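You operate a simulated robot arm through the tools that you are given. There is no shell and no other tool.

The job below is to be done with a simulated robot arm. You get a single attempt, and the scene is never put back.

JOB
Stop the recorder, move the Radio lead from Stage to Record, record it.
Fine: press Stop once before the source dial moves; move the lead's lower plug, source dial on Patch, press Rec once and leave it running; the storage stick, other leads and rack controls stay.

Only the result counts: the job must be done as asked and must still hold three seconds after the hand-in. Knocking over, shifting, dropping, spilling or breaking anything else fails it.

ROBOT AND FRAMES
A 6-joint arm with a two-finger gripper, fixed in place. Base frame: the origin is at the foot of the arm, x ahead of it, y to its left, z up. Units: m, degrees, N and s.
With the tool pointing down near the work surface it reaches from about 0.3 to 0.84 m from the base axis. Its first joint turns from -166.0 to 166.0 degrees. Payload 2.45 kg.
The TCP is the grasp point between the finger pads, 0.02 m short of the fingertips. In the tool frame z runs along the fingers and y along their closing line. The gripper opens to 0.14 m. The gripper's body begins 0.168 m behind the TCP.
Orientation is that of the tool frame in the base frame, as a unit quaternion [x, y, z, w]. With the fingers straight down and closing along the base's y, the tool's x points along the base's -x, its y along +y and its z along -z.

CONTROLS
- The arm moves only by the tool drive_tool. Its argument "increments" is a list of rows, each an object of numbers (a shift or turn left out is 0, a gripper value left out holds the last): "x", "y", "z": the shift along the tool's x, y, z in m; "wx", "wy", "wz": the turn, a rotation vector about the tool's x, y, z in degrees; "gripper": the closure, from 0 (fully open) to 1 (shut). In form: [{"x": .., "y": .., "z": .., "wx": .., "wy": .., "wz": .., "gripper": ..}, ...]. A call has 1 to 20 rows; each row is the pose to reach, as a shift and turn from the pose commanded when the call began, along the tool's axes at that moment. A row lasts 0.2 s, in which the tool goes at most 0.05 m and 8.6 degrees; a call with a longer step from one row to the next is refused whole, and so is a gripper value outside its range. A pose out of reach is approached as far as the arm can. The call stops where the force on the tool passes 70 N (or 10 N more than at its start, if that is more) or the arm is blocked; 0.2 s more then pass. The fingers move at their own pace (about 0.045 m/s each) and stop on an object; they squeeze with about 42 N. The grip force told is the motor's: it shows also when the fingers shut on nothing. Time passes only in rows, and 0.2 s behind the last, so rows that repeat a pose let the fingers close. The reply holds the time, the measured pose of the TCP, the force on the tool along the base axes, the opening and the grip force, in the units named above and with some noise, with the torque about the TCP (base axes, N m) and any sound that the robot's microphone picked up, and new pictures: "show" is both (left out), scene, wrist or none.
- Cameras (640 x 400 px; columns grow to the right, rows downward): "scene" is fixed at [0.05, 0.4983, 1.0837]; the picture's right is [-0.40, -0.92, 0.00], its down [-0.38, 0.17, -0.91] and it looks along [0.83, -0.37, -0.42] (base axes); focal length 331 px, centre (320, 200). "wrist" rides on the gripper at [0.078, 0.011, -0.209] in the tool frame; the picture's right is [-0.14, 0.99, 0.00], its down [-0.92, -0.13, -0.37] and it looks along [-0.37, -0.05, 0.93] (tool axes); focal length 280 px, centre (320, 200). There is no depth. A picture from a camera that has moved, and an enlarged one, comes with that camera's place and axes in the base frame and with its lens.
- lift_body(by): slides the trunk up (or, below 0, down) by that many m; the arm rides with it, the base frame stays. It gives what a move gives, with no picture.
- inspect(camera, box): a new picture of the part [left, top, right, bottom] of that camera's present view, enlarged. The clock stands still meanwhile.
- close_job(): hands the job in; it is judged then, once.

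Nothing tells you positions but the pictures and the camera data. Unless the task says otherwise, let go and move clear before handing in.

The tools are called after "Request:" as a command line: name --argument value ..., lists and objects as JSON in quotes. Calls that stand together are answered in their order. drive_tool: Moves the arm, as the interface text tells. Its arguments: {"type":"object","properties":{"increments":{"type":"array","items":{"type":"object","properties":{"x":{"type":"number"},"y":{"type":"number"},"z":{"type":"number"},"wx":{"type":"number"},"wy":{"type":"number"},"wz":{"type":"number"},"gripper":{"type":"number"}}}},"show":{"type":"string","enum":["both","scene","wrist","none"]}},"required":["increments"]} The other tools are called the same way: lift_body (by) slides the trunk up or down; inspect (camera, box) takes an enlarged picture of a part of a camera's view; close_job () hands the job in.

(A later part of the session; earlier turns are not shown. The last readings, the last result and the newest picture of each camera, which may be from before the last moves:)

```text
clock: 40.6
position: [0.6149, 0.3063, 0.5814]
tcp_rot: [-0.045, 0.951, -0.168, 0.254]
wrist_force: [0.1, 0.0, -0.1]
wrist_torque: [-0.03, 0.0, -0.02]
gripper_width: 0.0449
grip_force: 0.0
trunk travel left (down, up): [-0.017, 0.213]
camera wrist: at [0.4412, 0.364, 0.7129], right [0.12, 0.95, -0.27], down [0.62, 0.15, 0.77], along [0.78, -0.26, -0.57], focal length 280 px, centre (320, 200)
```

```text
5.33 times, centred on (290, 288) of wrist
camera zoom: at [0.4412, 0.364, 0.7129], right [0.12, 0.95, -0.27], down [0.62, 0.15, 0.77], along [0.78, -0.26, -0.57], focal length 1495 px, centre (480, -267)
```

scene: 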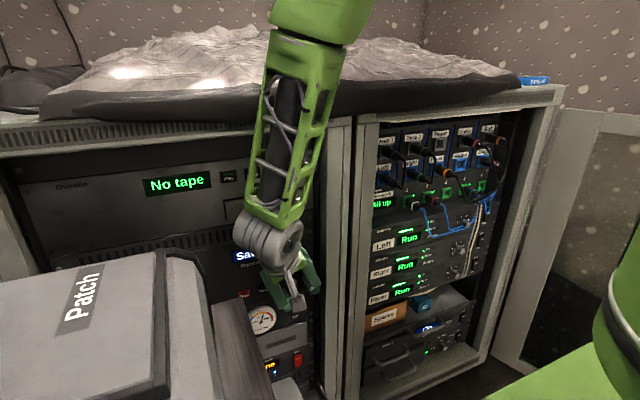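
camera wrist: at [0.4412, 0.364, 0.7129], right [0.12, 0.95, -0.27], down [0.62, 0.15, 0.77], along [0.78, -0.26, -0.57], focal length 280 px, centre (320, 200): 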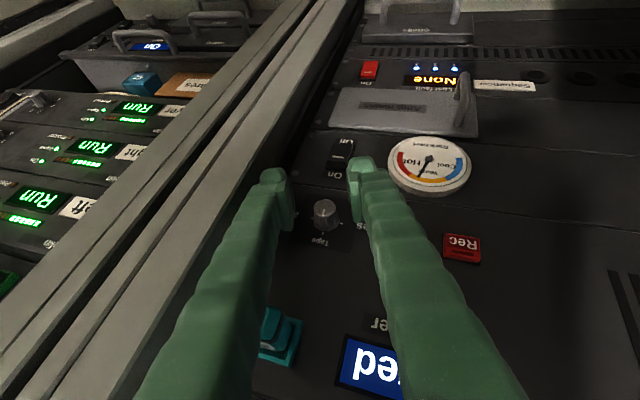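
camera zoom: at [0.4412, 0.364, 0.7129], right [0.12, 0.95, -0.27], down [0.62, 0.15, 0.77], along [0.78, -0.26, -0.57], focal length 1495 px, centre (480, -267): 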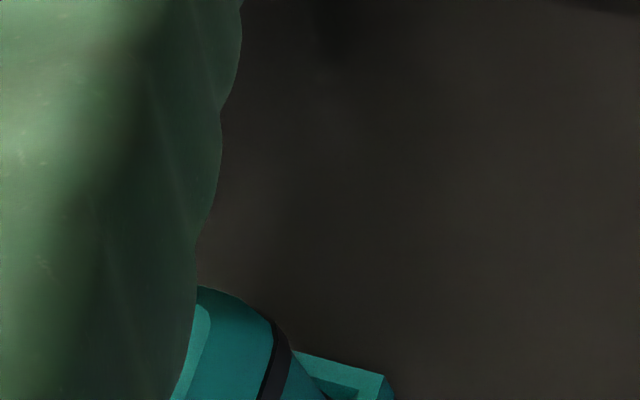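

The stick is still seated and the force is zero. I will grip the knob a little shallower (x = 0.622) to keep clear of the stick: swing to -32° about the knob's axis, then close gently on it.

Request:
drive_tool --increments '[{"x": -0.0032, "y": 0.0006, "z": 0.0015, "wx": 5.2, "wz": -3.0, "gripper": 0.68}, {"x": -0.0064, "y": 0.0012, "z": 0.0031, "wx": 10.4, "wz": -6.0, "gripper": 0.68}, {"x": -0.0064, "y": 0.0012, "z": 0.0031, "wx": 10.4, "wz": -6.0, "gripper": 0.68}]'

Request:
inspect --camera "wrist" --box '[240, 130, 400, 230]'

```text
clock: 41.4
position: [0.6216, 0.309, 0.5823]
tcp_rot: [-0.073, 0.929, -0.266, 0.247]
wrist_force: [0.3, 0.9, -0.5]
wrist_torque: [-0.02, -0.06, 0.01]
gripper_width: 0.0451
grip_force: 0.1
trunk travel left (down, up): [-0.017, 0.213]
camera wrist: at [0.448, 0.3917, 0.6974], right [0.12, 0.88, -0.47], down [0.62, 0.31, 0.73], along [0.78, -0.37, -0.5], focal length 280 px, centre (320, 200)
```

scene: 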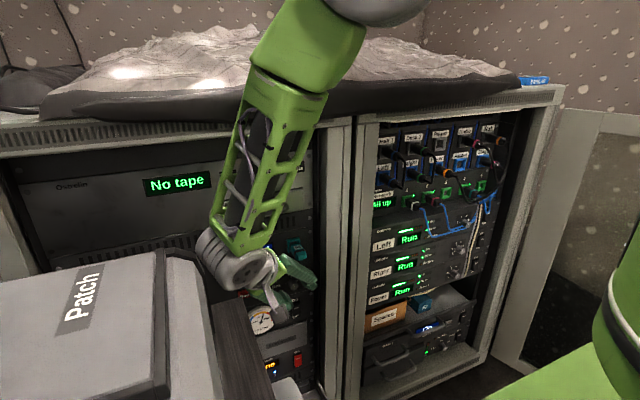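
wrist: 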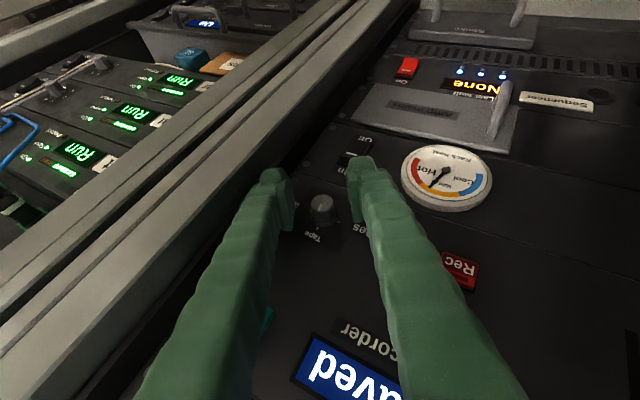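

```text
4.00 times, centred on (320, 180) of wrist
camera zoom: at [0.448, 0.3917, 0.6974], right [0.12, 0.88, -0.47], down [0.62, 0.31, 0.73], along [0.78, -0.37, -0.5], focal length 1122 px, centre (320, 280)
```

zoom: 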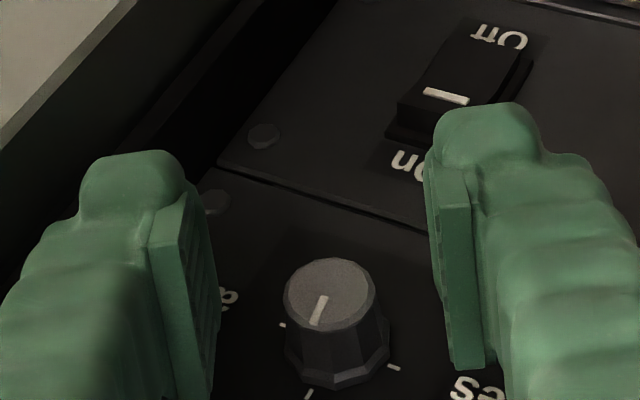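

The knob is centred between the pads with no contact force. Now I close on it.

Request:
drive_tool --increments '[{"gripper": 1}, {"gripper": 1}, {"gripper": 1}]'

Request:
inspect --camera "wrist" --box '[240, 130, 400, 230]'

```text
clock: 42.2
position: [0.6218, 0.3081, 0.5809]
tcp_rot: [-0.073, 0.929, -0.266, 0.248]
wrist_force: [0.0, 3.4, -2.8]
wrist_torque: [0.03, 0.06, 0.06]
gripper_width: 0.0188
grip_force: 34.6
trunk travel left (down, up): [-0.017, 0.213]
camera wrist: at [0.4481, 0.3917, 0.6974], right [0.12, 0.88, -0.47], down [0.62, 0.31, 0.73], along [0.78, -0.37, -0.5], focal length 280 px, centre (320, 200)
```

scene: 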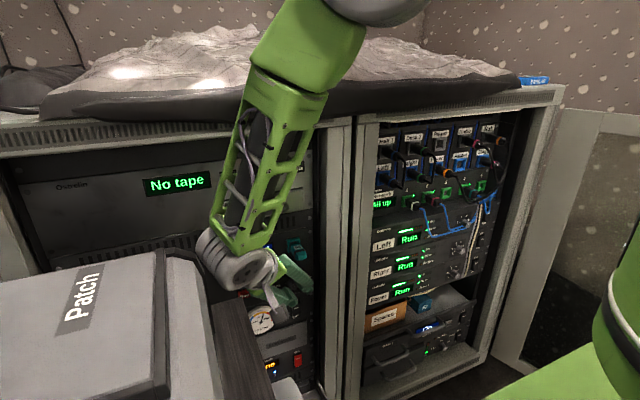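
wrist: 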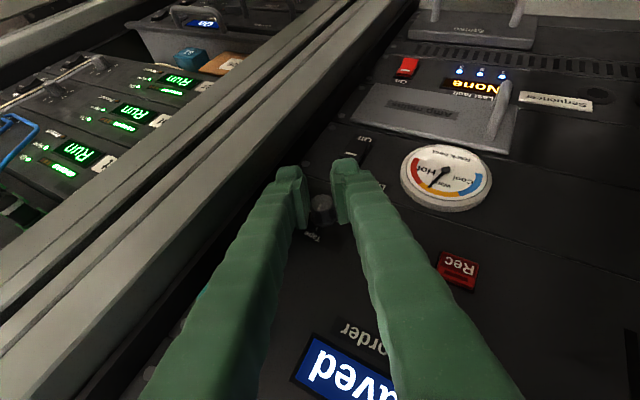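

```text
4.00 times, centred on (320, 180) of wrist
camera zoom: at [0.4481, 0.3917, 0.6974], right [0.12, 0.88, -0.47], down [0.62, 0.31, 0.73], along [0.78, -0.37, -0.5], focal length 1122 px, centre (320, 280)
```

zoom: 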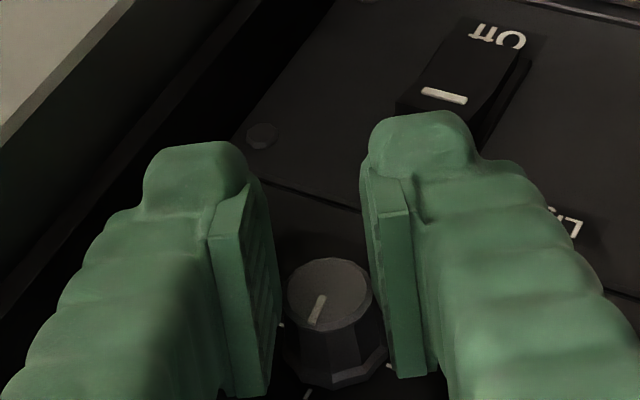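

The knob is held (opening 19 mm, grip 35 N). I rotate the tool +32° about the knob's axis toward Patch.

Request:
drive_tool --increments '[{"y": -0.0005, "wx": -6.94, "wz": 4.0, "gripper": 1}, {"y": -0.001, "wx": -13.88, "wy": -0.06, "wz": 7.99, "gripper": 1}, {"x": 0.0002, "y": -0.0016, "z": 0.0003, "wx": -20.82, "wy": -0.09, "wz": 11.99, "gripper": 1}, {"x": 0.0003, "y": -0.0021, "z": 0.0005, "wx": -27.76, "wy": -0.12, "wz": 15.99, "gripper": 1}]'

Request:
inspect --camera "wrist" --box '[240, 130, 400, 230]'

```text
clock: 43.2
position: [0.6202, 0.3063, 0.5811]
tcp_rot: [-0.002, 0.966, 0.0, 0.258]
wrist_force: [-6.1, 15.1, -8.3]
wrist_torque: [0.08, 1.08, 0.48]
gripper_width: 0.0184
grip_force: 43.8
trunk travel left (down, up): [-0.017, 0.213]
camera wrist: at [0.4473, 0.3159, 0.725], right [0.12, 0.99, 0.07], down [0.62, -0.13, 0.78], along [0.78, -0.05, -0.63], focal length 280 px, centre (320, 200)
```

scene: 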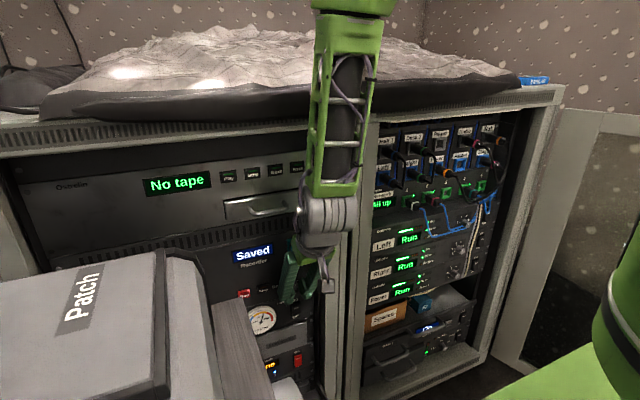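
wrist: 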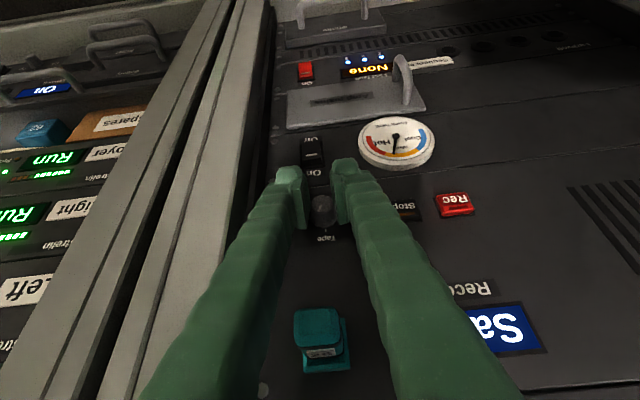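

```text
4.00 times, centred on (320, 180) of wrist
camera zoom: at [0.4473, 0.3159, 0.725], right [0.12, 0.99, 0.07], down [0.62, -0.13, 0.78], along [0.78, -0.05, -0.63], focal length 1122 px, centre (320, 280)
```

zoom: 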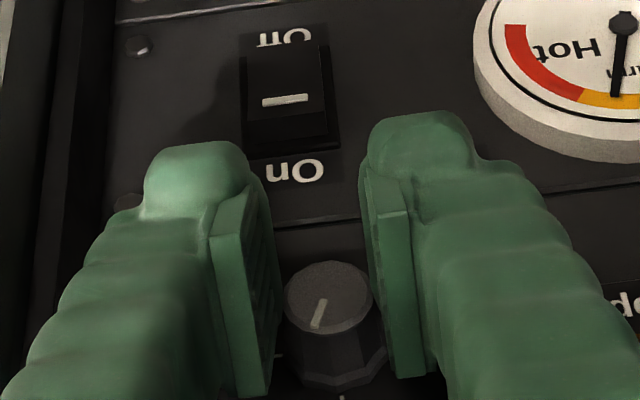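

The knob turned with the fingers and now points a bit past Tape toward Patch. I release and see whether it stays there.

Request:
drive_tool --increments '[{"gripper": 0.68}, {"gripper": 0.68}, {"gripper": 0.68}]'

Request:
inspect --camera "wrist" --box '[240, 130, 400, 230]'

```text
clock: 44.0
position: [0.6217, 0.3055, 0.583]
tcp_rot: [0.0, 0.966, 0.0, 0.258]
wrist_force: [-0.1, 0.8, 0.0]
wrist_torque: [-0.01, -0.01, 0.01]
gripper_width: 0.0446
grip_force: 0.0
trunk travel left (down, up): [-0.017, 0.213]
camera wrist: at [0.4476, 0.3151, 0.7252], right [0.12, 0.99, 0.07], down [0.61, -0.13, 0.78], along [0.78, -0.05, -0.62], focal length 280 px, centre (320, 200)
```

scene: 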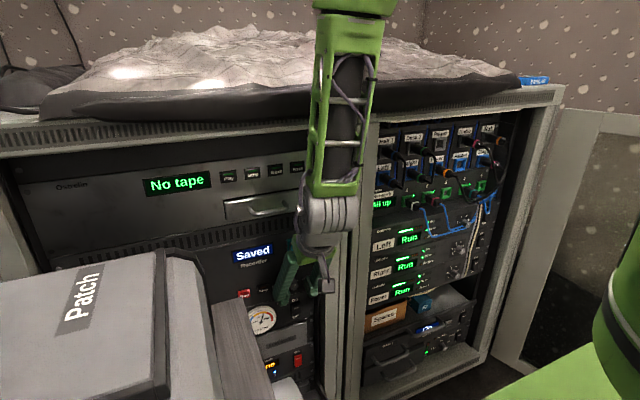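
wrist: 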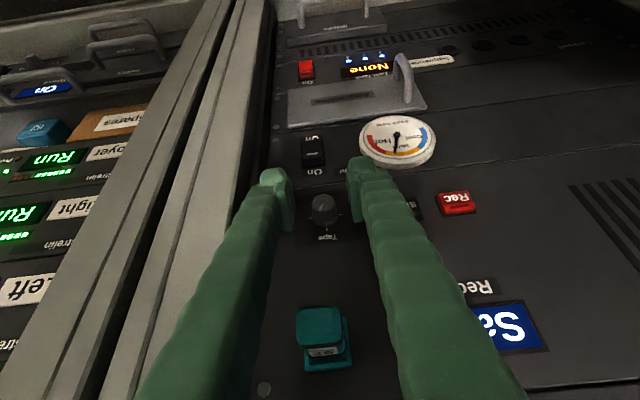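

```text
4.00 times, centred on (320, 180) of wrist
camera zoom: at [0.4476, 0.3151, 0.7252], right [0.12, 0.99, 0.07], down [0.61, -0.13, 0.78], along [0.78, -0.05, -0.62], focal length 1122 px, centre (320, 280)
```

zoom: 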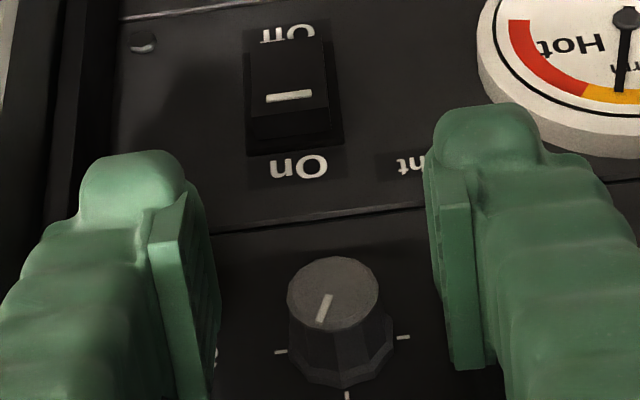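

The knob stays where it was left, about 21° past Tape, so two more strokes of about 35° will bring it to Patch. I do the next full stroke: swing back open, grip, turn, release.

Request:
drive_tool --increments '[{"y": 0.0005, "wx": 6.06, "wz": -3.49, "gripper": 0.68}, {"y": 0.001, "wx": 12.12, "wz": -6.98, "gripper": 0.68}, {"x": 0.0004, "y": 0.0014, "z": 0.0008, "wx": 18.19, "wz": -10.47, "gripper": 0.68}, {"x": 0.0006, "y": 0.0019, "z": 0.0012, "wx": 24.25, "wz": -13.96, "gripper": 0.68}, {"x": 0.0008, "y": 0.0022, "z": 0.0014, "wx": 28.58, "wz": -16.45, "gripper": 0.68}, {"x": 0.0008, "y": 0.0022, "z": 0.0014, "wx": 28.58, "wz": -16.45, "gripper": 0.68}, {"x": 0.0008, "y": 0.0022, "z": 0.0014, "wx": 28.58, "wz": -16.45, "gripper": 1}, {"x": 0.0008, "y": 0.0022, "z": 0.0014, "wx": 28.58, "wz": -16.45, "gripper": 1}, {"x": 0.0008, "y": 0.0022, "z": 0.0014, "wx": 28.58, "wz": -16.45, "gripper": 1}, {"x": 0.0006, "y": 0.0018, "z": 0.0012, "wx": 22.5, "wz": -12.96, "gripper": 1}, {"x": 0.0004, "y": 0.0013, "z": 0.0008, "wx": 16.45, "wz": -9.47, "gripper": 1}, {"x": 0.0002, "y": 0.0008, "z": 0.0005, "wx": 10.39, "wz": -5.98, "gripper": 1}, {"y": 0.0003, "wx": 4.33, "wz": -2.49, "gripper": 1}, {"y": -0.0001, "wx": -1.73, "wz": 1.0, "gripper": 1}, {"y": -0.0001, "wx": -1.73, "wz": 1.0, "gripper": 1}, {"y": -0.0001, "wx": -1.73, "wz": 1.0, "gripper": 0.68}, {"y": -0.0001, "wx": -1.73, "wz": 1.0, "gripper": 0.68}, {"y": -0.0001, "wx": -1.73, "wz": 1.0, "gripper": 0.68}]'

Request:
inspect --camera "wrist" --box '[240, 130, 400, 230]'

```text
clock: 47.8
position: [0.6296, 0.313, 0.5843]
tcp_rot: [0.003, 0.967, 0.011, 0.256]
wrist_force: [-0.1, 0.9, -0.1]
wrist_torque: [-0.01, 0.02, 0.0]
gripper_width: 0.045
grip_force: 0.1
out of reach, approached as far as the arm can: row 14, 15, 16, 17, 18
trunk travel left (down, up): [-0.017, 0.213]
camera wrist: at [0.4565, 0.3194, 0.7274], right [0.12, 0.99, 0.09], down [0.62, -0.15, 0.77], along [0.78, -0.04, -0.63], focal length 280 px, centre (320, 200)
```

scene: 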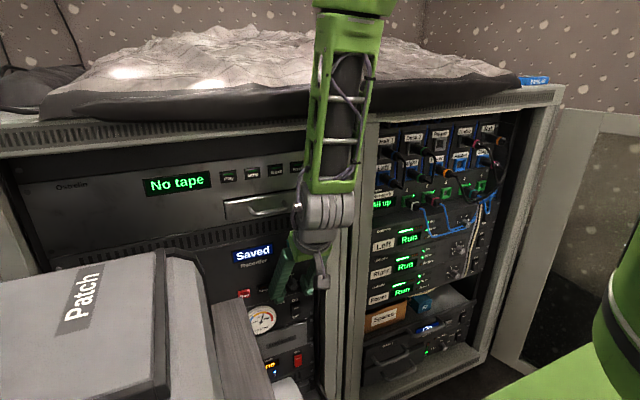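
wrist: 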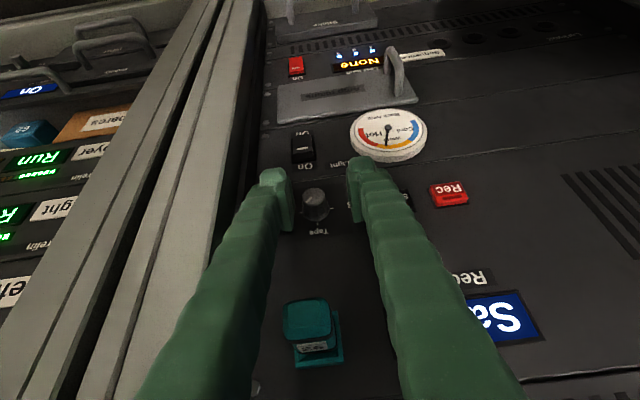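

```text
4.00 times, centred on (320, 180) of wrist
camera zoom: at [0.4565, 0.3194, 0.7274], right [0.12, 0.99, 0.09], down [0.62, -0.15, 0.77], along [0.78, -0.04, -0.63], focal length 1122 px, centre (320, 280)
```

zoom: 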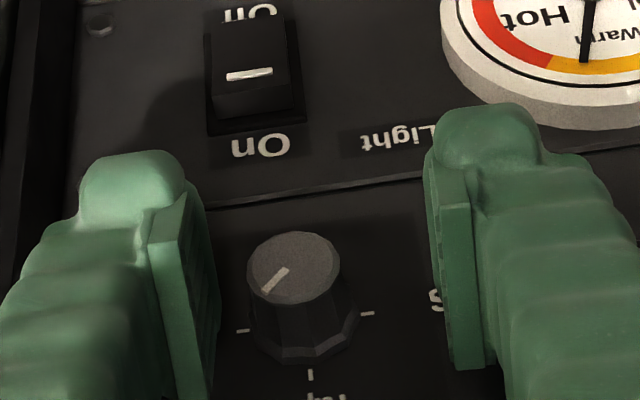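

The knob is now about halfway between Tape and Patch (51° or so). The last bit of the swing slipped slightly at the arm's limit, so for the next stroke I return to x = 0.622 and stop a few degrees earlier.

Request:
drive_tool --increments '[{"x": 0.0077, "y": -0.0071, "z": -0.0019, "wx": 6.09, "wz": -3.47, "gripper": 0.68}, {"x": 0.0078, "y": -0.0066, "z": -0.0017, "wx": 12.19, "wz": -6.93, "gripper": 0.68}, {"x": 0.0079, "y": -0.0062, "z": -0.0016, "wx": 18.28, "wz": -10.4, "gripper": 0.68}, {"x": 0.0079, "y": -0.0057, "z": -0.0014, "wx": 24.37, "wz": -13.86, "gripper": 0.68}, {"x": 0.008, "y": -0.0053, "z": -0.0013, "wx": 30.29, "wz": -17.23, "gripper": 0.68}, {"x": 0.008, "y": -0.0053, "z": -0.0013, "wx": 30.29, "wz": -17.23, "gripper": 0.68}, {"x": 0.008, "y": -0.0053, "z": -0.0013, "wx": 30.29, "wz": -17.23, "gripper": 1}, {"x": 0.008, "y": -0.0053, "z": -0.0013, "wx": 30.29, "wz": -17.23, "gripper": 1}, {"x": 0.008, "y": -0.0053, "z": -0.0013, "wx": 30.29, "wz": -17.23, "gripper": 1}, {"x": 0.0079, "y": -0.0057, "z": -0.0014, "wx": 24.37, "wz": -13.86, "gripper": 1}, {"x": 0.0079, "y": -0.0062, "z": -0.0016, "wx": 18.28, "wz": -10.4, "gripper": 1}, {"x": 0.0078, "y": -0.0066, "z": -0.0017, "wx": 12.19, "wz": -6.93, "gripper": 1}, {"x": 0.0077, "y": -0.0071, "z": -0.0019, "wx": 6.09, "wz": -3.47, "gripper": 1}, {"x": 0.0077, "y": -0.0076, "z": -0.0019, "wx": 2.0, "wz": -1.14, "gripper": 1}, {"x": 0.0077, "y": -0.0076, "z": -0.0019, "wx": 2.0, "wz": -1.14, "gripper": 1}, {"x": 0.0077, "y": -0.0076, "z": -0.0019, "wx": 2.0, "wz": -1.14, "gripper": 0.68}, {"x": 0.0077, "y": -0.0076, "z": -0.0019, "wx": 2.0, "wz": -1.14, "gripper": 0.68}, {"x": 0.0077, "y": -0.0076, "z": -0.0019, "wx": 2.0, "wz": -1.14, "gripper": 0.68}]'

Request:
inspect --camera "wrist" --box '[240, 130, 400, 230]'

```text
clock: 51.6
position: [0.622, 0.3052, 0.5821]
tcp_rot: [-0.001, 0.966, -0.002, 0.258]
wrist_force: [0.4, -0.3, -0.3]
wrist_torque: [0.02, -0.02, 0.01]
gripper_width: 0.0449
grip_force: 0.1
trunk travel left (down, up): [-0.017, 0.213]
camera wrist: at [0.4474, 0.3148, 0.7237], right [0.12, 0.99, 0.06], down [0.61, -0.12, 0.78], along [0.78, -0.05, -0.62], focal length 280 px, centre (320, 200)
```

scene: 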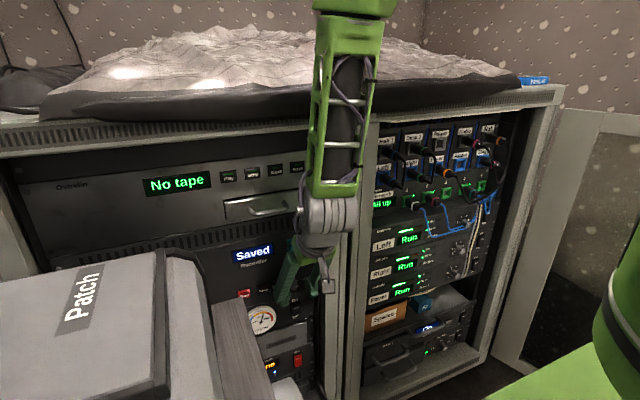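
wrist: 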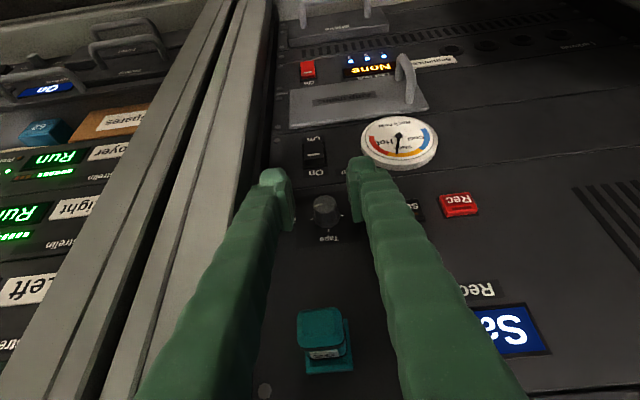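

```text
4.00 times, centred on (320, 180) of wrist
camera zoom: at [0.4474, 0.3148, 0.7237], right [0.12, 0.99, 0.06], down [0.61, -0.12, 0.78], along [0.78, -0.05, -0.62], focal length 1122 px, centre (320, 280)
```

zoom: 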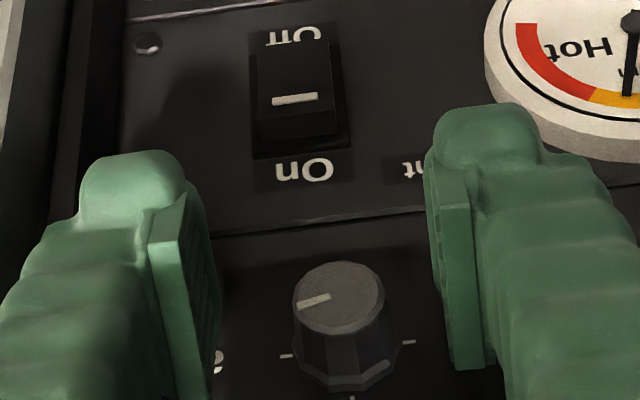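

The pointer is now about 11° short of Patch. One small final stroke of 13° should bring it onto the mark.

Request:
drive_tool --increments '[{"y": 0.0006, "wx": 6.06, "wz": -3.49, "gripper": 0.68}, {"y": 0.0012, "wx": 12.12, "wz": -6.98, "gripper": 0.68}, {"y": 0.0017, "wx": 17.32, "wz": -9.97, "gripper": 0.68}, {"y": 0.0017, "wx": 17.32, "wz": -9.97, "gripper": 0.68}, {"y": 0.0017, "wx": 17.32, "wz": -9.97, "gripper": 1}, {"y": 0.0017, "wx": 17.32, "wz": -9.97, "gripper": 1}, {"y": 0.0017, "wx": 17.32, "wz": -9.97, "gripper": 1}, {"y": 0.0012, "wx": 12.12, "wz": -6.98, "gripper": 1}, {"y": 0.0008, "wx": 6.06, "wz": -3.49, "gripper": 1}, {"y": 0.0008, "wx": 6.06, "wz": -3.49, "gripper": 1}, {"y": 0.0008, "wx": 6.06, "wz": -3.49, "gripper": 0.68}, {"y": 0.0008, "wx": 6.06, "wz": -3.49, "gripper": 0.68}, {"y": 0.0008, "wx": 6.06, "wz": -3.49, "gripper": 0.68}]'

Request:
inspect --camera "wrist" --box '[280, 180, 360, 230]'

```text
clock: 54.4
position: [0.6207, 0.3049, 0.5813]
tcp_rot: [-0.018, 0.964, -0.061, 0.257]
wrist_force: [-0.1, 0.3, 0.7]
wrist_torque: [0.0, 0.03, 0.03]
gripper_width: 0.0449
grip_force: 0.1
trunk travel left (down, up): [-0.017, 0.213]
camera wrist: at [0.4466, 0.333, 0.7215], right [0.12, 0.99, -0.06], down [0.61, -0.03, 0.79], along [0.78, -0.13, -0.61], focal length 280 px, centre (320, 200)
```

scene: 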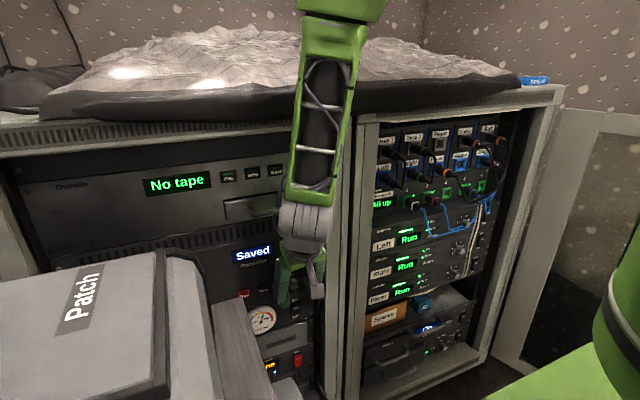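
wrist: 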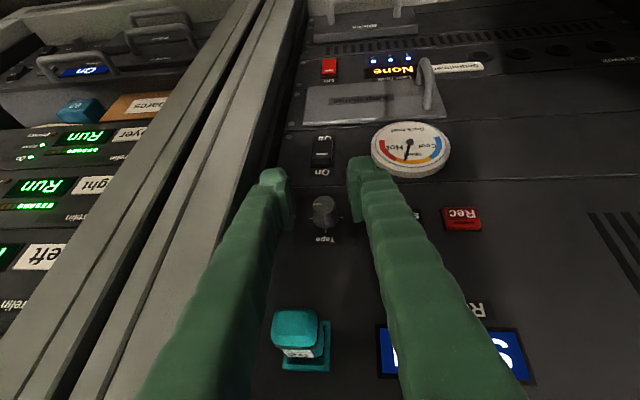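

```text
8.00 times, centred on (320, 205) of wrist
camera zoom: at [0.4466, 0.333, 0.7215], right [0.12, 0.99, -0.06], down [0.61, -0.03, 0.79], along [0.78, -0.13, -0.61], focal length 2243 px, centre (320, 160)
```

zoom: 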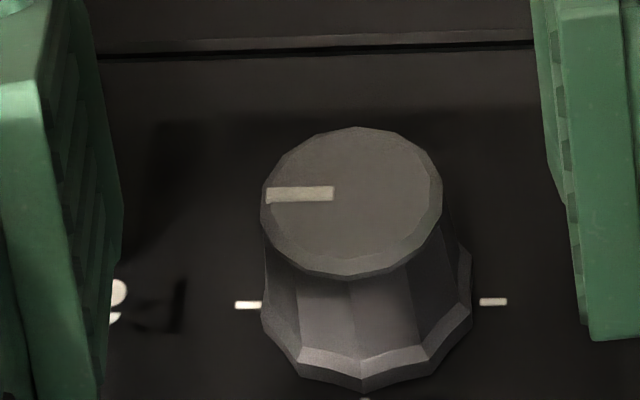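

The pointer now lies exactly on the Patch tick. I withdraw straight back from the knob, then turn the tool toward vertical, to travel to the patch bay.

Request:
drive_tool --increments '[{"x": 0.0087, "z": -0.005}, {"x": 0.0173, "z": -0.01}, {"x": 0.0277, "z": -0.016}, {"x": 0.0277, "z": -0.016, "wy": 5}, {"x": 0.0277, "z": -0.018, "wy": 11}, {"x": 0.0257, "z": -0.025, "wy": 18}, {"x": 0.0237, "z": -0.035, "wy": 25}, {"x": 0.0217, "z": -0.045, "wy": 30}]'

Request:
inspect --camera "scene" --box '[220, 230, 340, 305]'

```text
clock: 56.2
position: [0.5696, 0.3042, 0.6008]
tcp_rot: [-0.01, 0.997, -0.073, 0.018]
wrist_force: [-23.0, 3.1, 7.3]
wrist_torque: [-0.63, -4.91, 0.88]
gripper_width: 0.0448
grip_force: 0.1
trunk travel left (down, up): [-0.017, 0.213]
stopped in row 8: the force on the tool passed its limit at 84 N (the readings are from after the stop); the commanded pose is now the measured one
camera wrist: at [0.4818, 0.3415, 0.8026], right [0.12, 0.98, -0.14], down [0.91, -0.05, 0.42], along [0.4, -0.18, -0.9], focal length 280 px, centre (320, 200)
```

scene: 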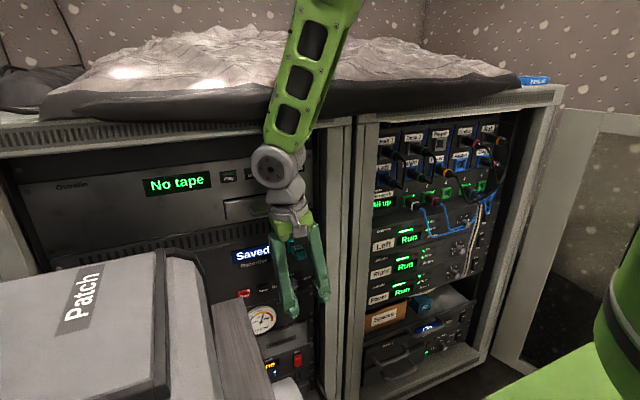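
wrist: 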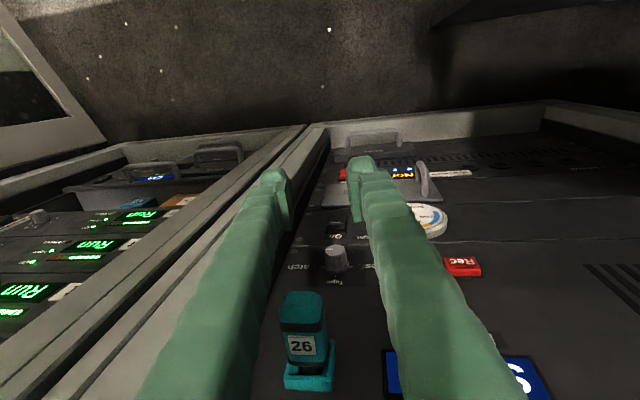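

```text
5.33 times, centred on (280, 268) of scene
camera zoom: at [0.05, 0.4983, 1.0837], right [-0.4, -0.92, 0.0], down [-0.38, 0.17, -0.91], along [0.83, -0.37, -0.42], focal length 1765 px, centre (533, -160)
```

zoom: 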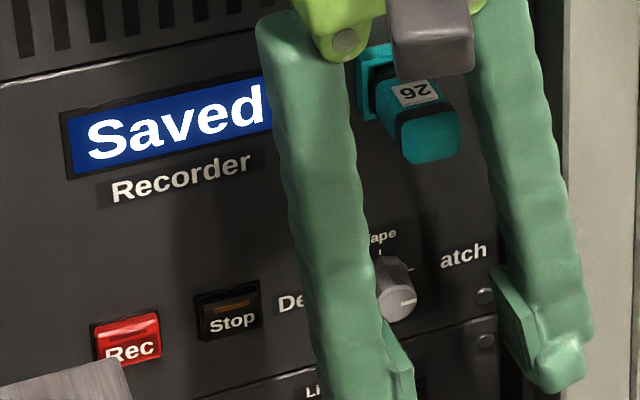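

The gripper body touched the tape drawer's handle while turning upright; nothing moved, and the dial still shows Patch. I back off 4 cm and then rise in front of the rack.

Request:
drive_tool --increments '[{"x": 0.02}, {"x": 0.04}, {"x": 0.055, "z": -0.02}, {"x": 0.055, "z": -0.06}, {"x": 0.055, "z": -0.1}, {"x": 0.055, "z": -0.14}, {"x": 0.055, "z": -0.18}, {"x": 0.055, "z": -0.22}, {"x": 0.055, "z": -0.26}, {"x": 0.055, "z": -0.3}]'

```text
clock: 58.4
position: [0.5064, 0.346, 0.8931]
tcp_rot: [-0.01, 0.997, -0.072, 0.018]
wrist_force: [-0.4, -0.4, 0.7]
wrist_torque: [-0.04, -0.02, 0.01]
gripper_width: 0.0447
grip_force: 0.0
trunk travel left (down, up): [-0.017, 0.213]
camera wrist: at [0.4188, 0.3847, 1.0961], right [0.12, 0.98, -0.14], down [0.91, -0.05, 0.42], along [0.4, -0.18, -0.9], focal length 280 px, centre (320, 200)
```

scene: 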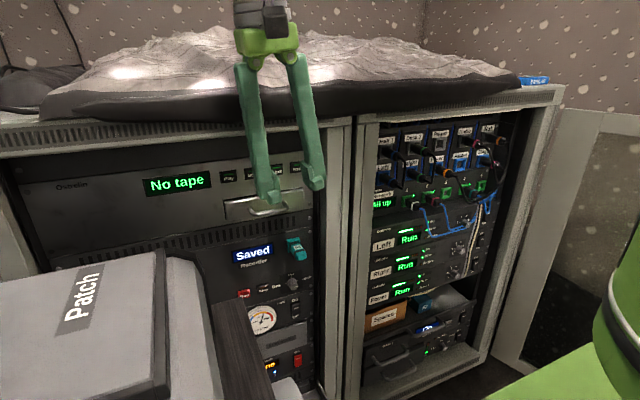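
wrist: 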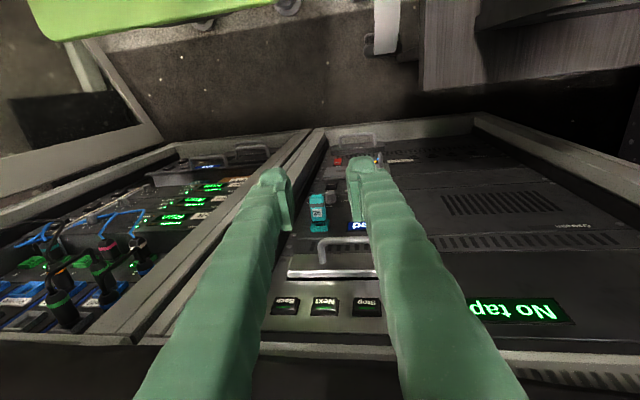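

All objects look undisturbed and the tool hangs down at (0.51, 0.35, 0.89). I now travel across in front of the rack to the patch-bay side, at y ≈ -0.25.

Request:
drive_tool --increments '[{"x": 0.0013, "y": -0.0425, "z": 0.0035, "wx": -1}, {"x": 0.0026, "y": -0.085, "z": 0.007, "wx": -2}, {"x": 0.0039, "y": -0.1275, "z": 0.0105, "wx": -3}, {"x": 0.0052, "y": -0.17, "z": 0.014, "wx": -4}, {"x": 0.0065, "y": -0.2125, "z": 0.0175, "wx": -5, "wy": 1}, {"x": 0.0078, "y": -0.255, "z": 0.021, "wx": -6, "wy": 1}, {"x": 0.0091, "y": -0.2975, "z": 0.0245, "wx": -7, "wy": 1}, {"x": 0.0104, "y": -0.34, "z": 0.028, "wx": -8, "wy": 2}, {"x": 0.0117, "y": -0.3825, "z": 0.0315, "wx": -8.2, "wy": 2}, {"x": 0.013, "y": -0.425, "z": 0.035, "wx": -8.2, "wy": 2}, {"x": 0.0143, "y": -0.4675, "z": 0.0385, "wx": -8.2, "wy": 2}, {"x": 0.0156, "y": -0.51, "z": 0.042, "wx": -8.2, "wy": 2}, {"x": 0.0169, "y": -0.5525, "z": 0.0455, "wx": -8.2, "wy": 2}, {"x": 0.018, "y": -0.595, "z": 0.0485, "wx": -8.2, "wy": 2}]'

```text
clock: 61.4
position: [0.5001, -0.2491, 0.9303]
tcp_rot: [-0.01, 1.0, -0.001, 0.0]
wrist_force: [0.6, 0.0, 1.1]
wrist_torque: [0.02, -0.02, 0.0]
gripper_width: 0.0448
grip_force: 0.0
trunk travel left (down, up): [-0.017, 0.213]
camera wrist: at [0.4193, -0.2415, 1.1389], right [0.12, 0.99, 0.0], down [0.92, -0.11, 0.37], along [0.37, -0.05, -0.93], focal length 280 px, centre (320, 200)
```

scene: 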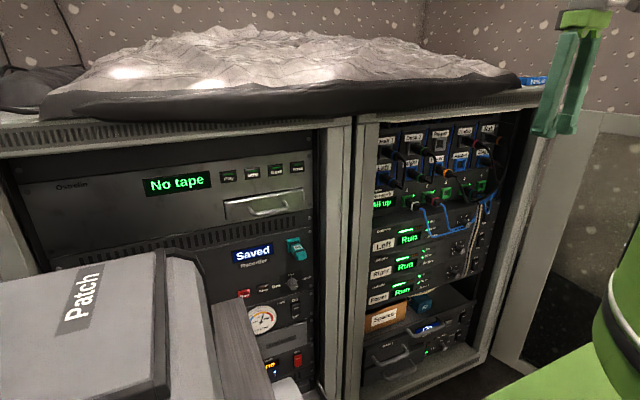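
wrist: 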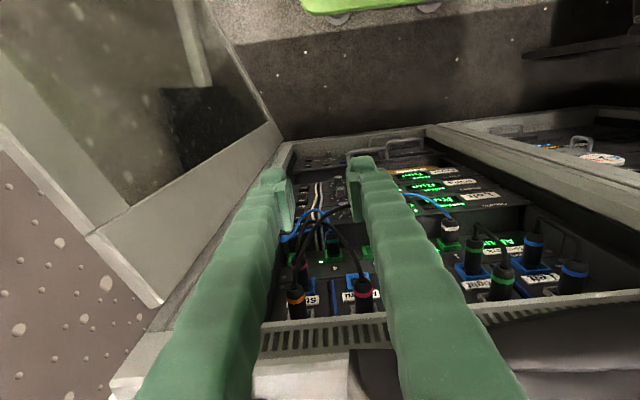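

A clear view of everything now: I measure the patch bay from both cameras and recheck the recorder.

Request:
inspect --camera "scene" --box '[430, 115, 530, 178]'

Request:
inspect --camera "scene" --box '[370, 115, 470, 178]'

Request:
inspect --camera "wrist" --box '[250, 190, 410, 290]'

Request:
inspect --camera "wrist" --box '[260, 250, 400, 338]'

Request:
inspect --camera "scene" --box '[225, 230, 325, 293]'

Request:
inspect --camera "scene" --box '[225, 280, 325, 343]'

Request:
inspect --camera "scene" --box '[180, 290, 340, 400]'

```text
6.35 times, centred on (480, 146) of scene
camera zoom: at [0.05, 0.4983, 1.0837], right [-0.4, -0.92, 0.0], down [-0.38, 0.17, -0.91], along [0.83, -0.37, -0.42], focal length 2101 px, centre (-696, 540)
```

zoom: 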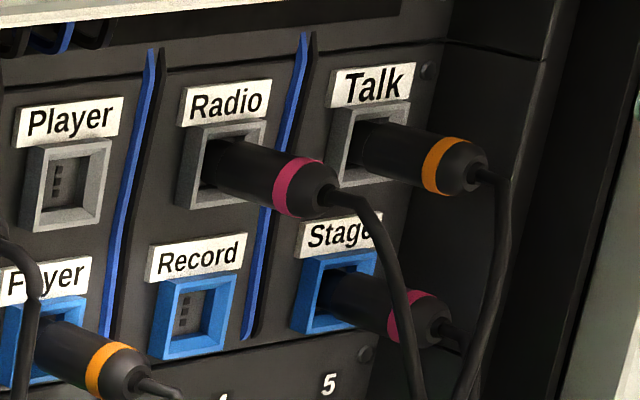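

```text
6.35 times, centred on (420, 146) of scene
camera zoom: at [0.05, 0.4983, 1.0837], right [-0.4, -0.92, 0.0], down [-0.38, 0.17, -0.91], along [0.83, -0.37, -0.42], focal length 2101 px, centre (-315, 540)
```

zoom: 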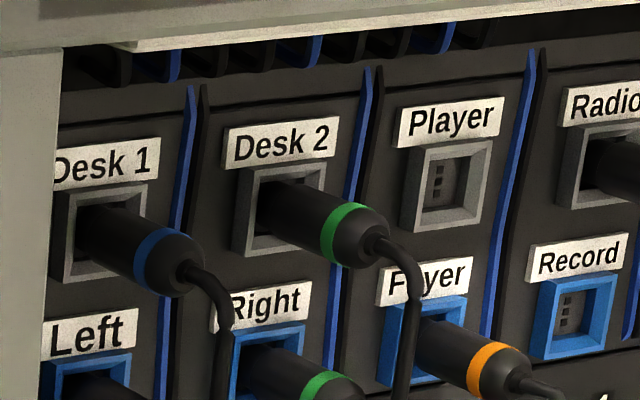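

```text
4.00 times, centred on (330, 240) of wrist
camera zoom: at [0.4193, -0.2415, 1.1389], right [0.12, 0.99, 0.0], down [0.92, -0.11, 0.37], along [0.37, -0.05, -0.93], focal length 1122 px, centre (280, 40)
```

zoom: 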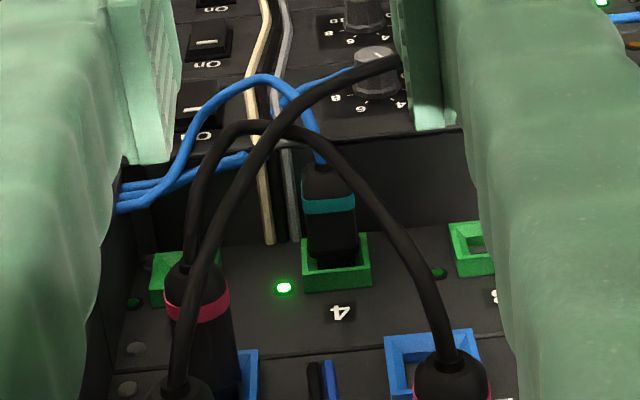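

```text
4.55 times, centred on (330, 294) of wrist
camera zoom: at [0.4193, -0.2415, 1.1389], right [0.12, 0.99, 0.0], down [0.92, -0.11, 0.37], along [0.37, -0.05, -0.93], focal length 1274 px, centre (274, -227)
```

zoom: 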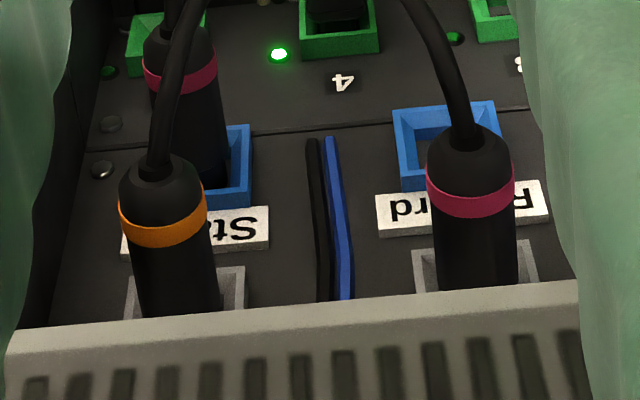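

```text
6.35 times, centred on (275, 262) of scene
camera zoom: at [0.05, 0.4983, 1.0837], right [-0.4, -0.92, 0.0], down [-0.38, 0.17, -0.91], along [0.83, -0.37, -0.42], focal length 2101 px, centre (606, -190)
```

zoom: 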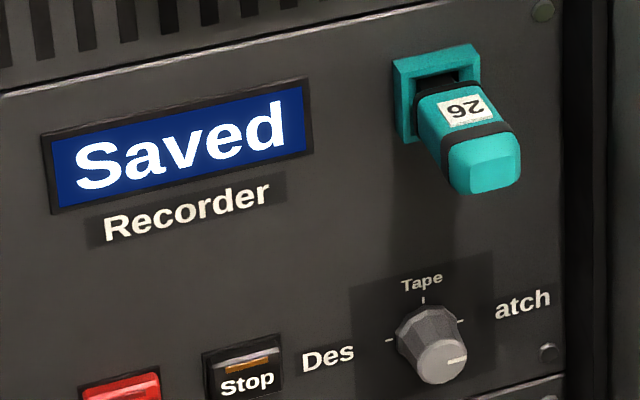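

```text
6.35 times, centred on (275, 312) of scene
camera zoom: at [0.05, 0.4983, 1.0837], right [-0.4, -0.92, 0.0], down [-0.38, 0.17, -0.91], along [0.83, -0.37, -0.42], focal length 2101 px, centre (606, -508)
```

zoom: 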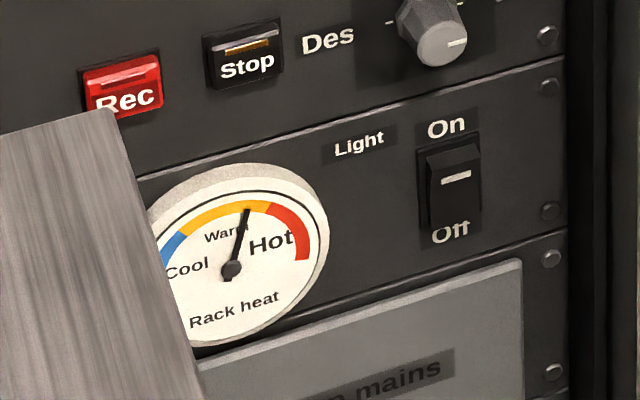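

```text
3.64 times, centred on (260, 345) of scene
camera zoom: at [0.05, 0.4983, 1.0837], right [-0.4, -0.92, 0.0], down [-0.38, 0.17, -0.91], along [0.83, -0.37, -0.42], focal length 1203 px, centre (538, -327)
```

zoom: 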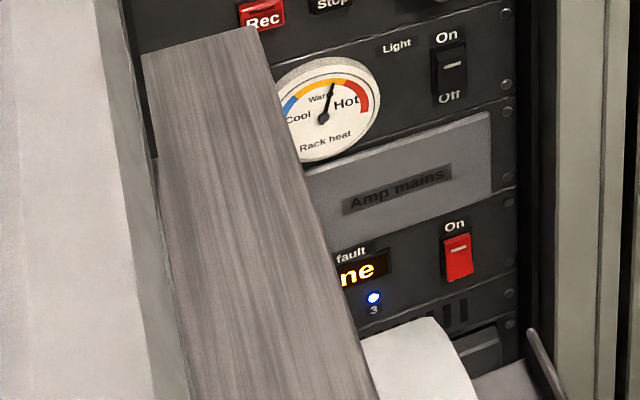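

Everything is intact: Saved on the display, dial on Patch, stick and switches unchanged. From both views the sockets' fronts are at Record (0.699, -0.217, 0.787) and Stage (0.699, -0.302, 0.786), with the Stage plug's body ending near x = 0.635; I will grip that plug from the right with the fingers above and below it, so first I yaw the tool.

Request:
drive_tool --increments '[{"x": -0.0056, "y": -0.0073, "wz": 7.3}, {"x": -0.0111, "y": -0.0145, "wz": 14.6}, {"x": -0.0167, "y": -0.0218, "wz": 21.9}, {"x": -0.0223, "y": -0.029, "wz": 29.2}, {"x": -0.0279, "y": -0.0363, "wz": 36.5}, {"x": -0.0334, "y": -0.0435, "wz": 43.8}, {"x": -0.039, "y": -0.0508, "wz": 51.1}]' --show "none"

Request:
lift_body --by 0.16

```text
clock: 63.0
position: [0.5397, -0.2993, 0.9325]
tcp_rot: [0.424, 0.906, -0.001, 0.0]
wrist_force: [-0.4, 0.1, -0.7]
wrist_torque: [0.03, 0.0, -0.01]
gripper_width: 0.0449
grip_force: 0.0
trunk travel left (down, up): [-0.017, 0.213]
```

```text
clock: 64.8
position: [0.54, -0.3001, 1.0912]
tcp_rot: [0.423, 0.906, -0.001, 0.0]
wrist_force: [-0.3, 1.1, 0.2]
wrist_torque: [-0.02, -0.02, -0.02]
gripper_width: 0.0447
grip_force: 0.1
trunk travel left (down, up): [-0.177, 0.053]
```

Orientation and lift are exact. Now I tilt the tool from pointing down to level, pointing ahead and 40° to the left, while coming down to z ≈ 0.95.

Request:
drive_tool --increments '[{"z": 0.012, "wx": -8.2}, {"z": 0.024, "wx": -16.4}, {"z": 0.036, "wx": -24.6}, {"z": 0.048, "wx": -32.8}, {"z": 0.06, "wx": -41}, {"z": 0.072, "wx": -49.2}, {"z": 0.084, "wx": -57.4}, {"z": 0.096, "wx": -65.6}, {"z": 0.108, "wx": -73.8}, {"z": 0.12, "wx": -82}, {"z": 0.132, "wx": -90}, {"z": 0.132, "wx": -90}]'

```text
clock: 67.4
position: [0.5403, -0.3077, 0.9829]
tcp_rot: [0.286, 0.651, 0.629, 0.314]
wrist_force: [0.5, -0.9, -0.1]
wrist_torque: [-0.03, 0.02, 0.0]
gripper_width: 0.0448
grip_force: 0.1
trunk travel left (down, up): [-0.177, 0.053]
camera wrist: at [0.328, -0.3823, 0.9922], right [0.06, -0.06, 1.0], down [0.31, -0.95, -0.08], along [0.95, 0.31, -0.04], focal length 280 px, centre (320, 200)
```

scene: 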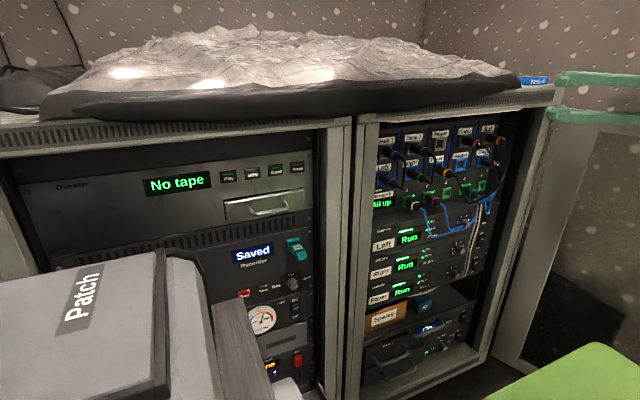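
wrist: 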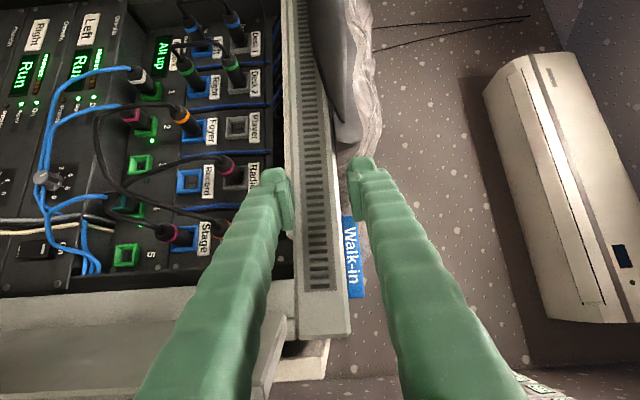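

The tool is level, pointing ahead-left, and the view shows the patch bay with Stage's pink plug and the empty Record socket. I lower in front of the bay to the plug's height, z ≈ 0.785, staying at x = 0.55.

Request:
drive_tool --increments '[{"x": 0.0013, "y": -0.033, "z": 0.0022, "wz": 0.5}, {"x": 0.0026, "y": -0.066, "z": 0.0044, "wz": 1}, {"x": 0.004, "y": -0.0988, "z": 0.0066, "wz": 1.5}, {"x": 0.0053, "y": -0.1317, "z": 0.0089, "wz": 2}, {"x": 0.0066, "y": -0.1647, "z": 0.0111, "wz": 2.5}, {"x": 0.0079, "y": -0.1976, "z": 0.0133, "wz": 2.8}, {"x": 0.0079, "y": -0.1976, "z": 0.0133, "wz": 2.8}]'

Request:
inspect --camera "wrist" --box '[160, 60, 480, 260]'

```text
clock: 68.3
position: [0.5266, -0.3347, 1.0404]
tcp_rot: [0.166, 0.586, 0.722, 0.328]
wrist_force: [-78.9, 106.6, 300.7]
wrist_torque: [-32.24, 50.79, -25.01]
gripper_width: 0.0447
grip_force: 0.0
trunk travel left (down, up): [-0.177, 0.053]
stopped in row 4: the arm was blocked; the commanded pose is now the measured one
camera wrist: at [0.3331, -0.4387, 0.9854], right [-0.18, -0.19, 0.97], down [0.48, -0.88, -0.08], along [0.86, 0.44, 0.24], focal length 280 px, centre (320, 200)
```

scene: 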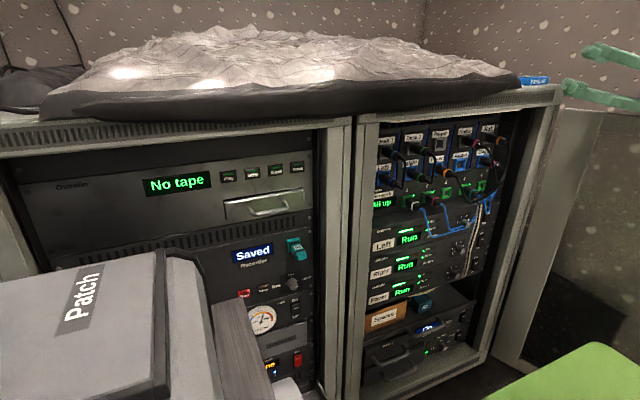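
wrist: 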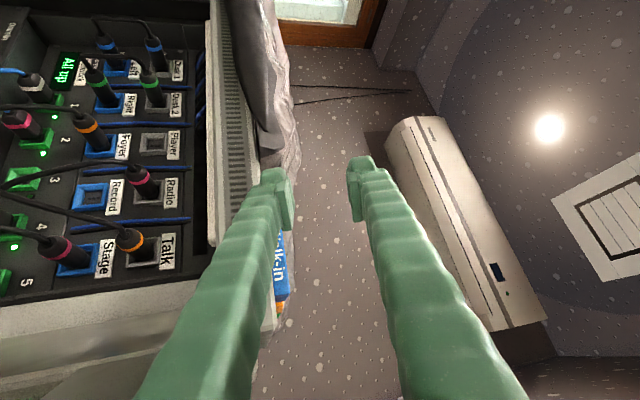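

```text
2.00 times, centred on (320, 160) of wrist
camera zoom: at [0.3331, -0.4387, 0.9854], right [-0.18, -0.19, 0.97], down [0.48, -0.88, -0.08], along [0.86, 0.44, 0.24], focal length 561 px, centre (320, 280)
```

zoom: 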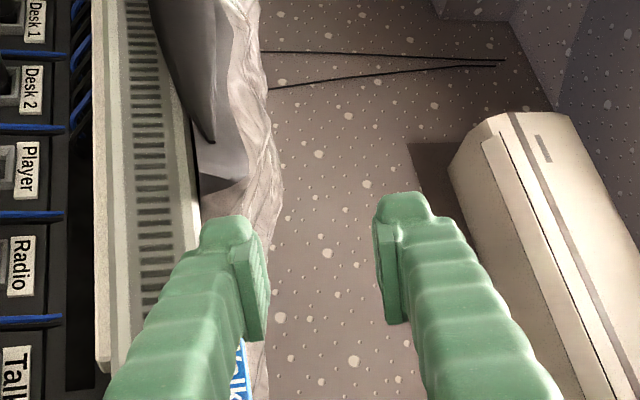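

The arm is blocked: the wrist came down on the open rack door, whose top edge is near (0.37, -0.46, 0.98). I raise the trunk to unload it at once.

Request:
lift_body --by 0.05

Request:
inspect --camera "scene" --box '[480, 60, 640, 160]'

Request:
inspect --camera "wrist" --box '[0, 200, 320, 400]'

```text
clock: 68.6
position: [0.5586, -0.3612, 1.005]
tcp_rot: [0.209, 0.635, 0.66, 0.342]
wrist_force: [-14.7, 37.9, 156.1]
wrist_torque: [-16.34, 24.59, -7.63]
gripper_width: 0.0448
grip_force: 0.1
trunk travel left (down, up): [-0.178, 0.052]
stopped: the force on the tool passed its limit at 361 N (the readings are from after the stop); the commanded pose is now the measured one
```

```text
4.00 times, centred on (560, 110) of scene
camera zoom: at [0.05, 0.4983, 1.0837], right [-0.4, -0.92, 0.0], down [-0.38, 0.17, -0.91], along [0.83, -0.37, -0.42], focal length 1324 px, centre (-640, 560)
```

zoom: 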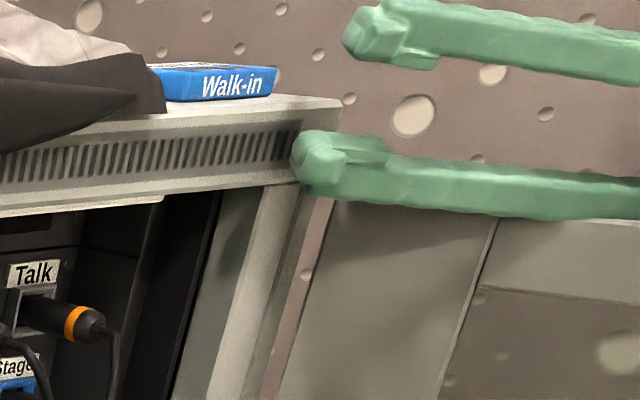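

```text
2.00 times, centred on (160, 300) of wrist
camera zoom: at [0.354, -0.4511, 0.9822], right [-0.09, -0.06, 0.99], down [0.39, -0.92, -0.02], along [0.92, 0.38, 0.11], focal length 561 px, centre (640, 0)
```

zoom: 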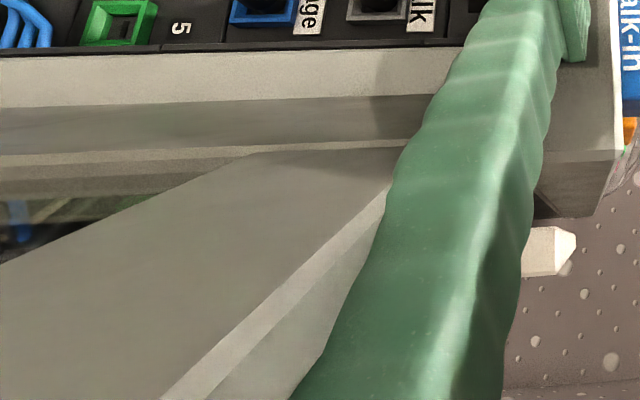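

The load is lower but the gripper still rests on the door's top edge. I command the tool upward, then toward +y, away from the door.

Request:
drive_tool --increments '[{"x": -0.0032, "y": 0.0196, "z": 0.0021}, {"x": 0.0008, "y": 0.0397, "z": 0.0112}, {"x": 0.012, "y": 0.0601, "z": 0.0272}, {"x": 0.0303, "y": 0.081, "z": 0.0502}]'

```text
clock: 69.6
position: [0.5597, -0.2971, 1.0717]
tcp_rot: [0.218, 0.635, 0.661, 0.336]
wrist_force: [0.3, -0.1, -0.4]
wrist_torque: [0.02, -0.03, 0.02]
gripper_width: 0.0448
grip_force: 0.0
trunk travel left (down, up): [-0.178, 0.052]
camera wrist: at [0.3539, -0.3867, 1.0514], right [-0.07, -0.07, 1.0], down [0.38, -0.92, -0.04], along [0.92, 0.38, 0.09], focal length 280 px, centre (320, 200)
```

scene: 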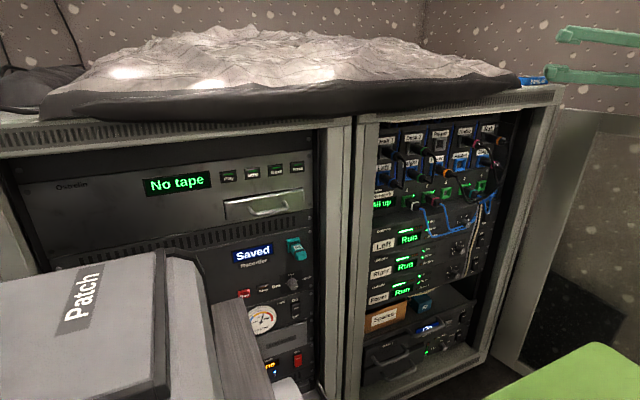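
wrist: 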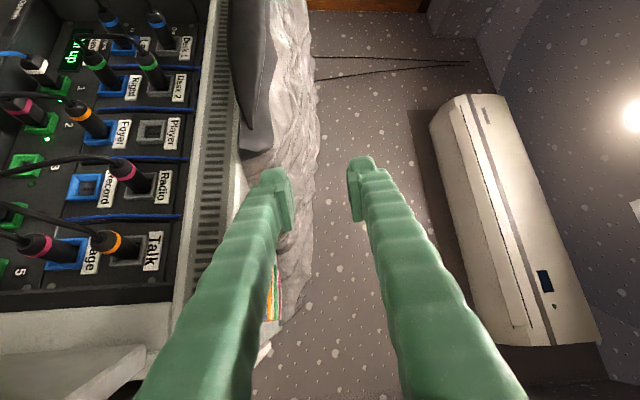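

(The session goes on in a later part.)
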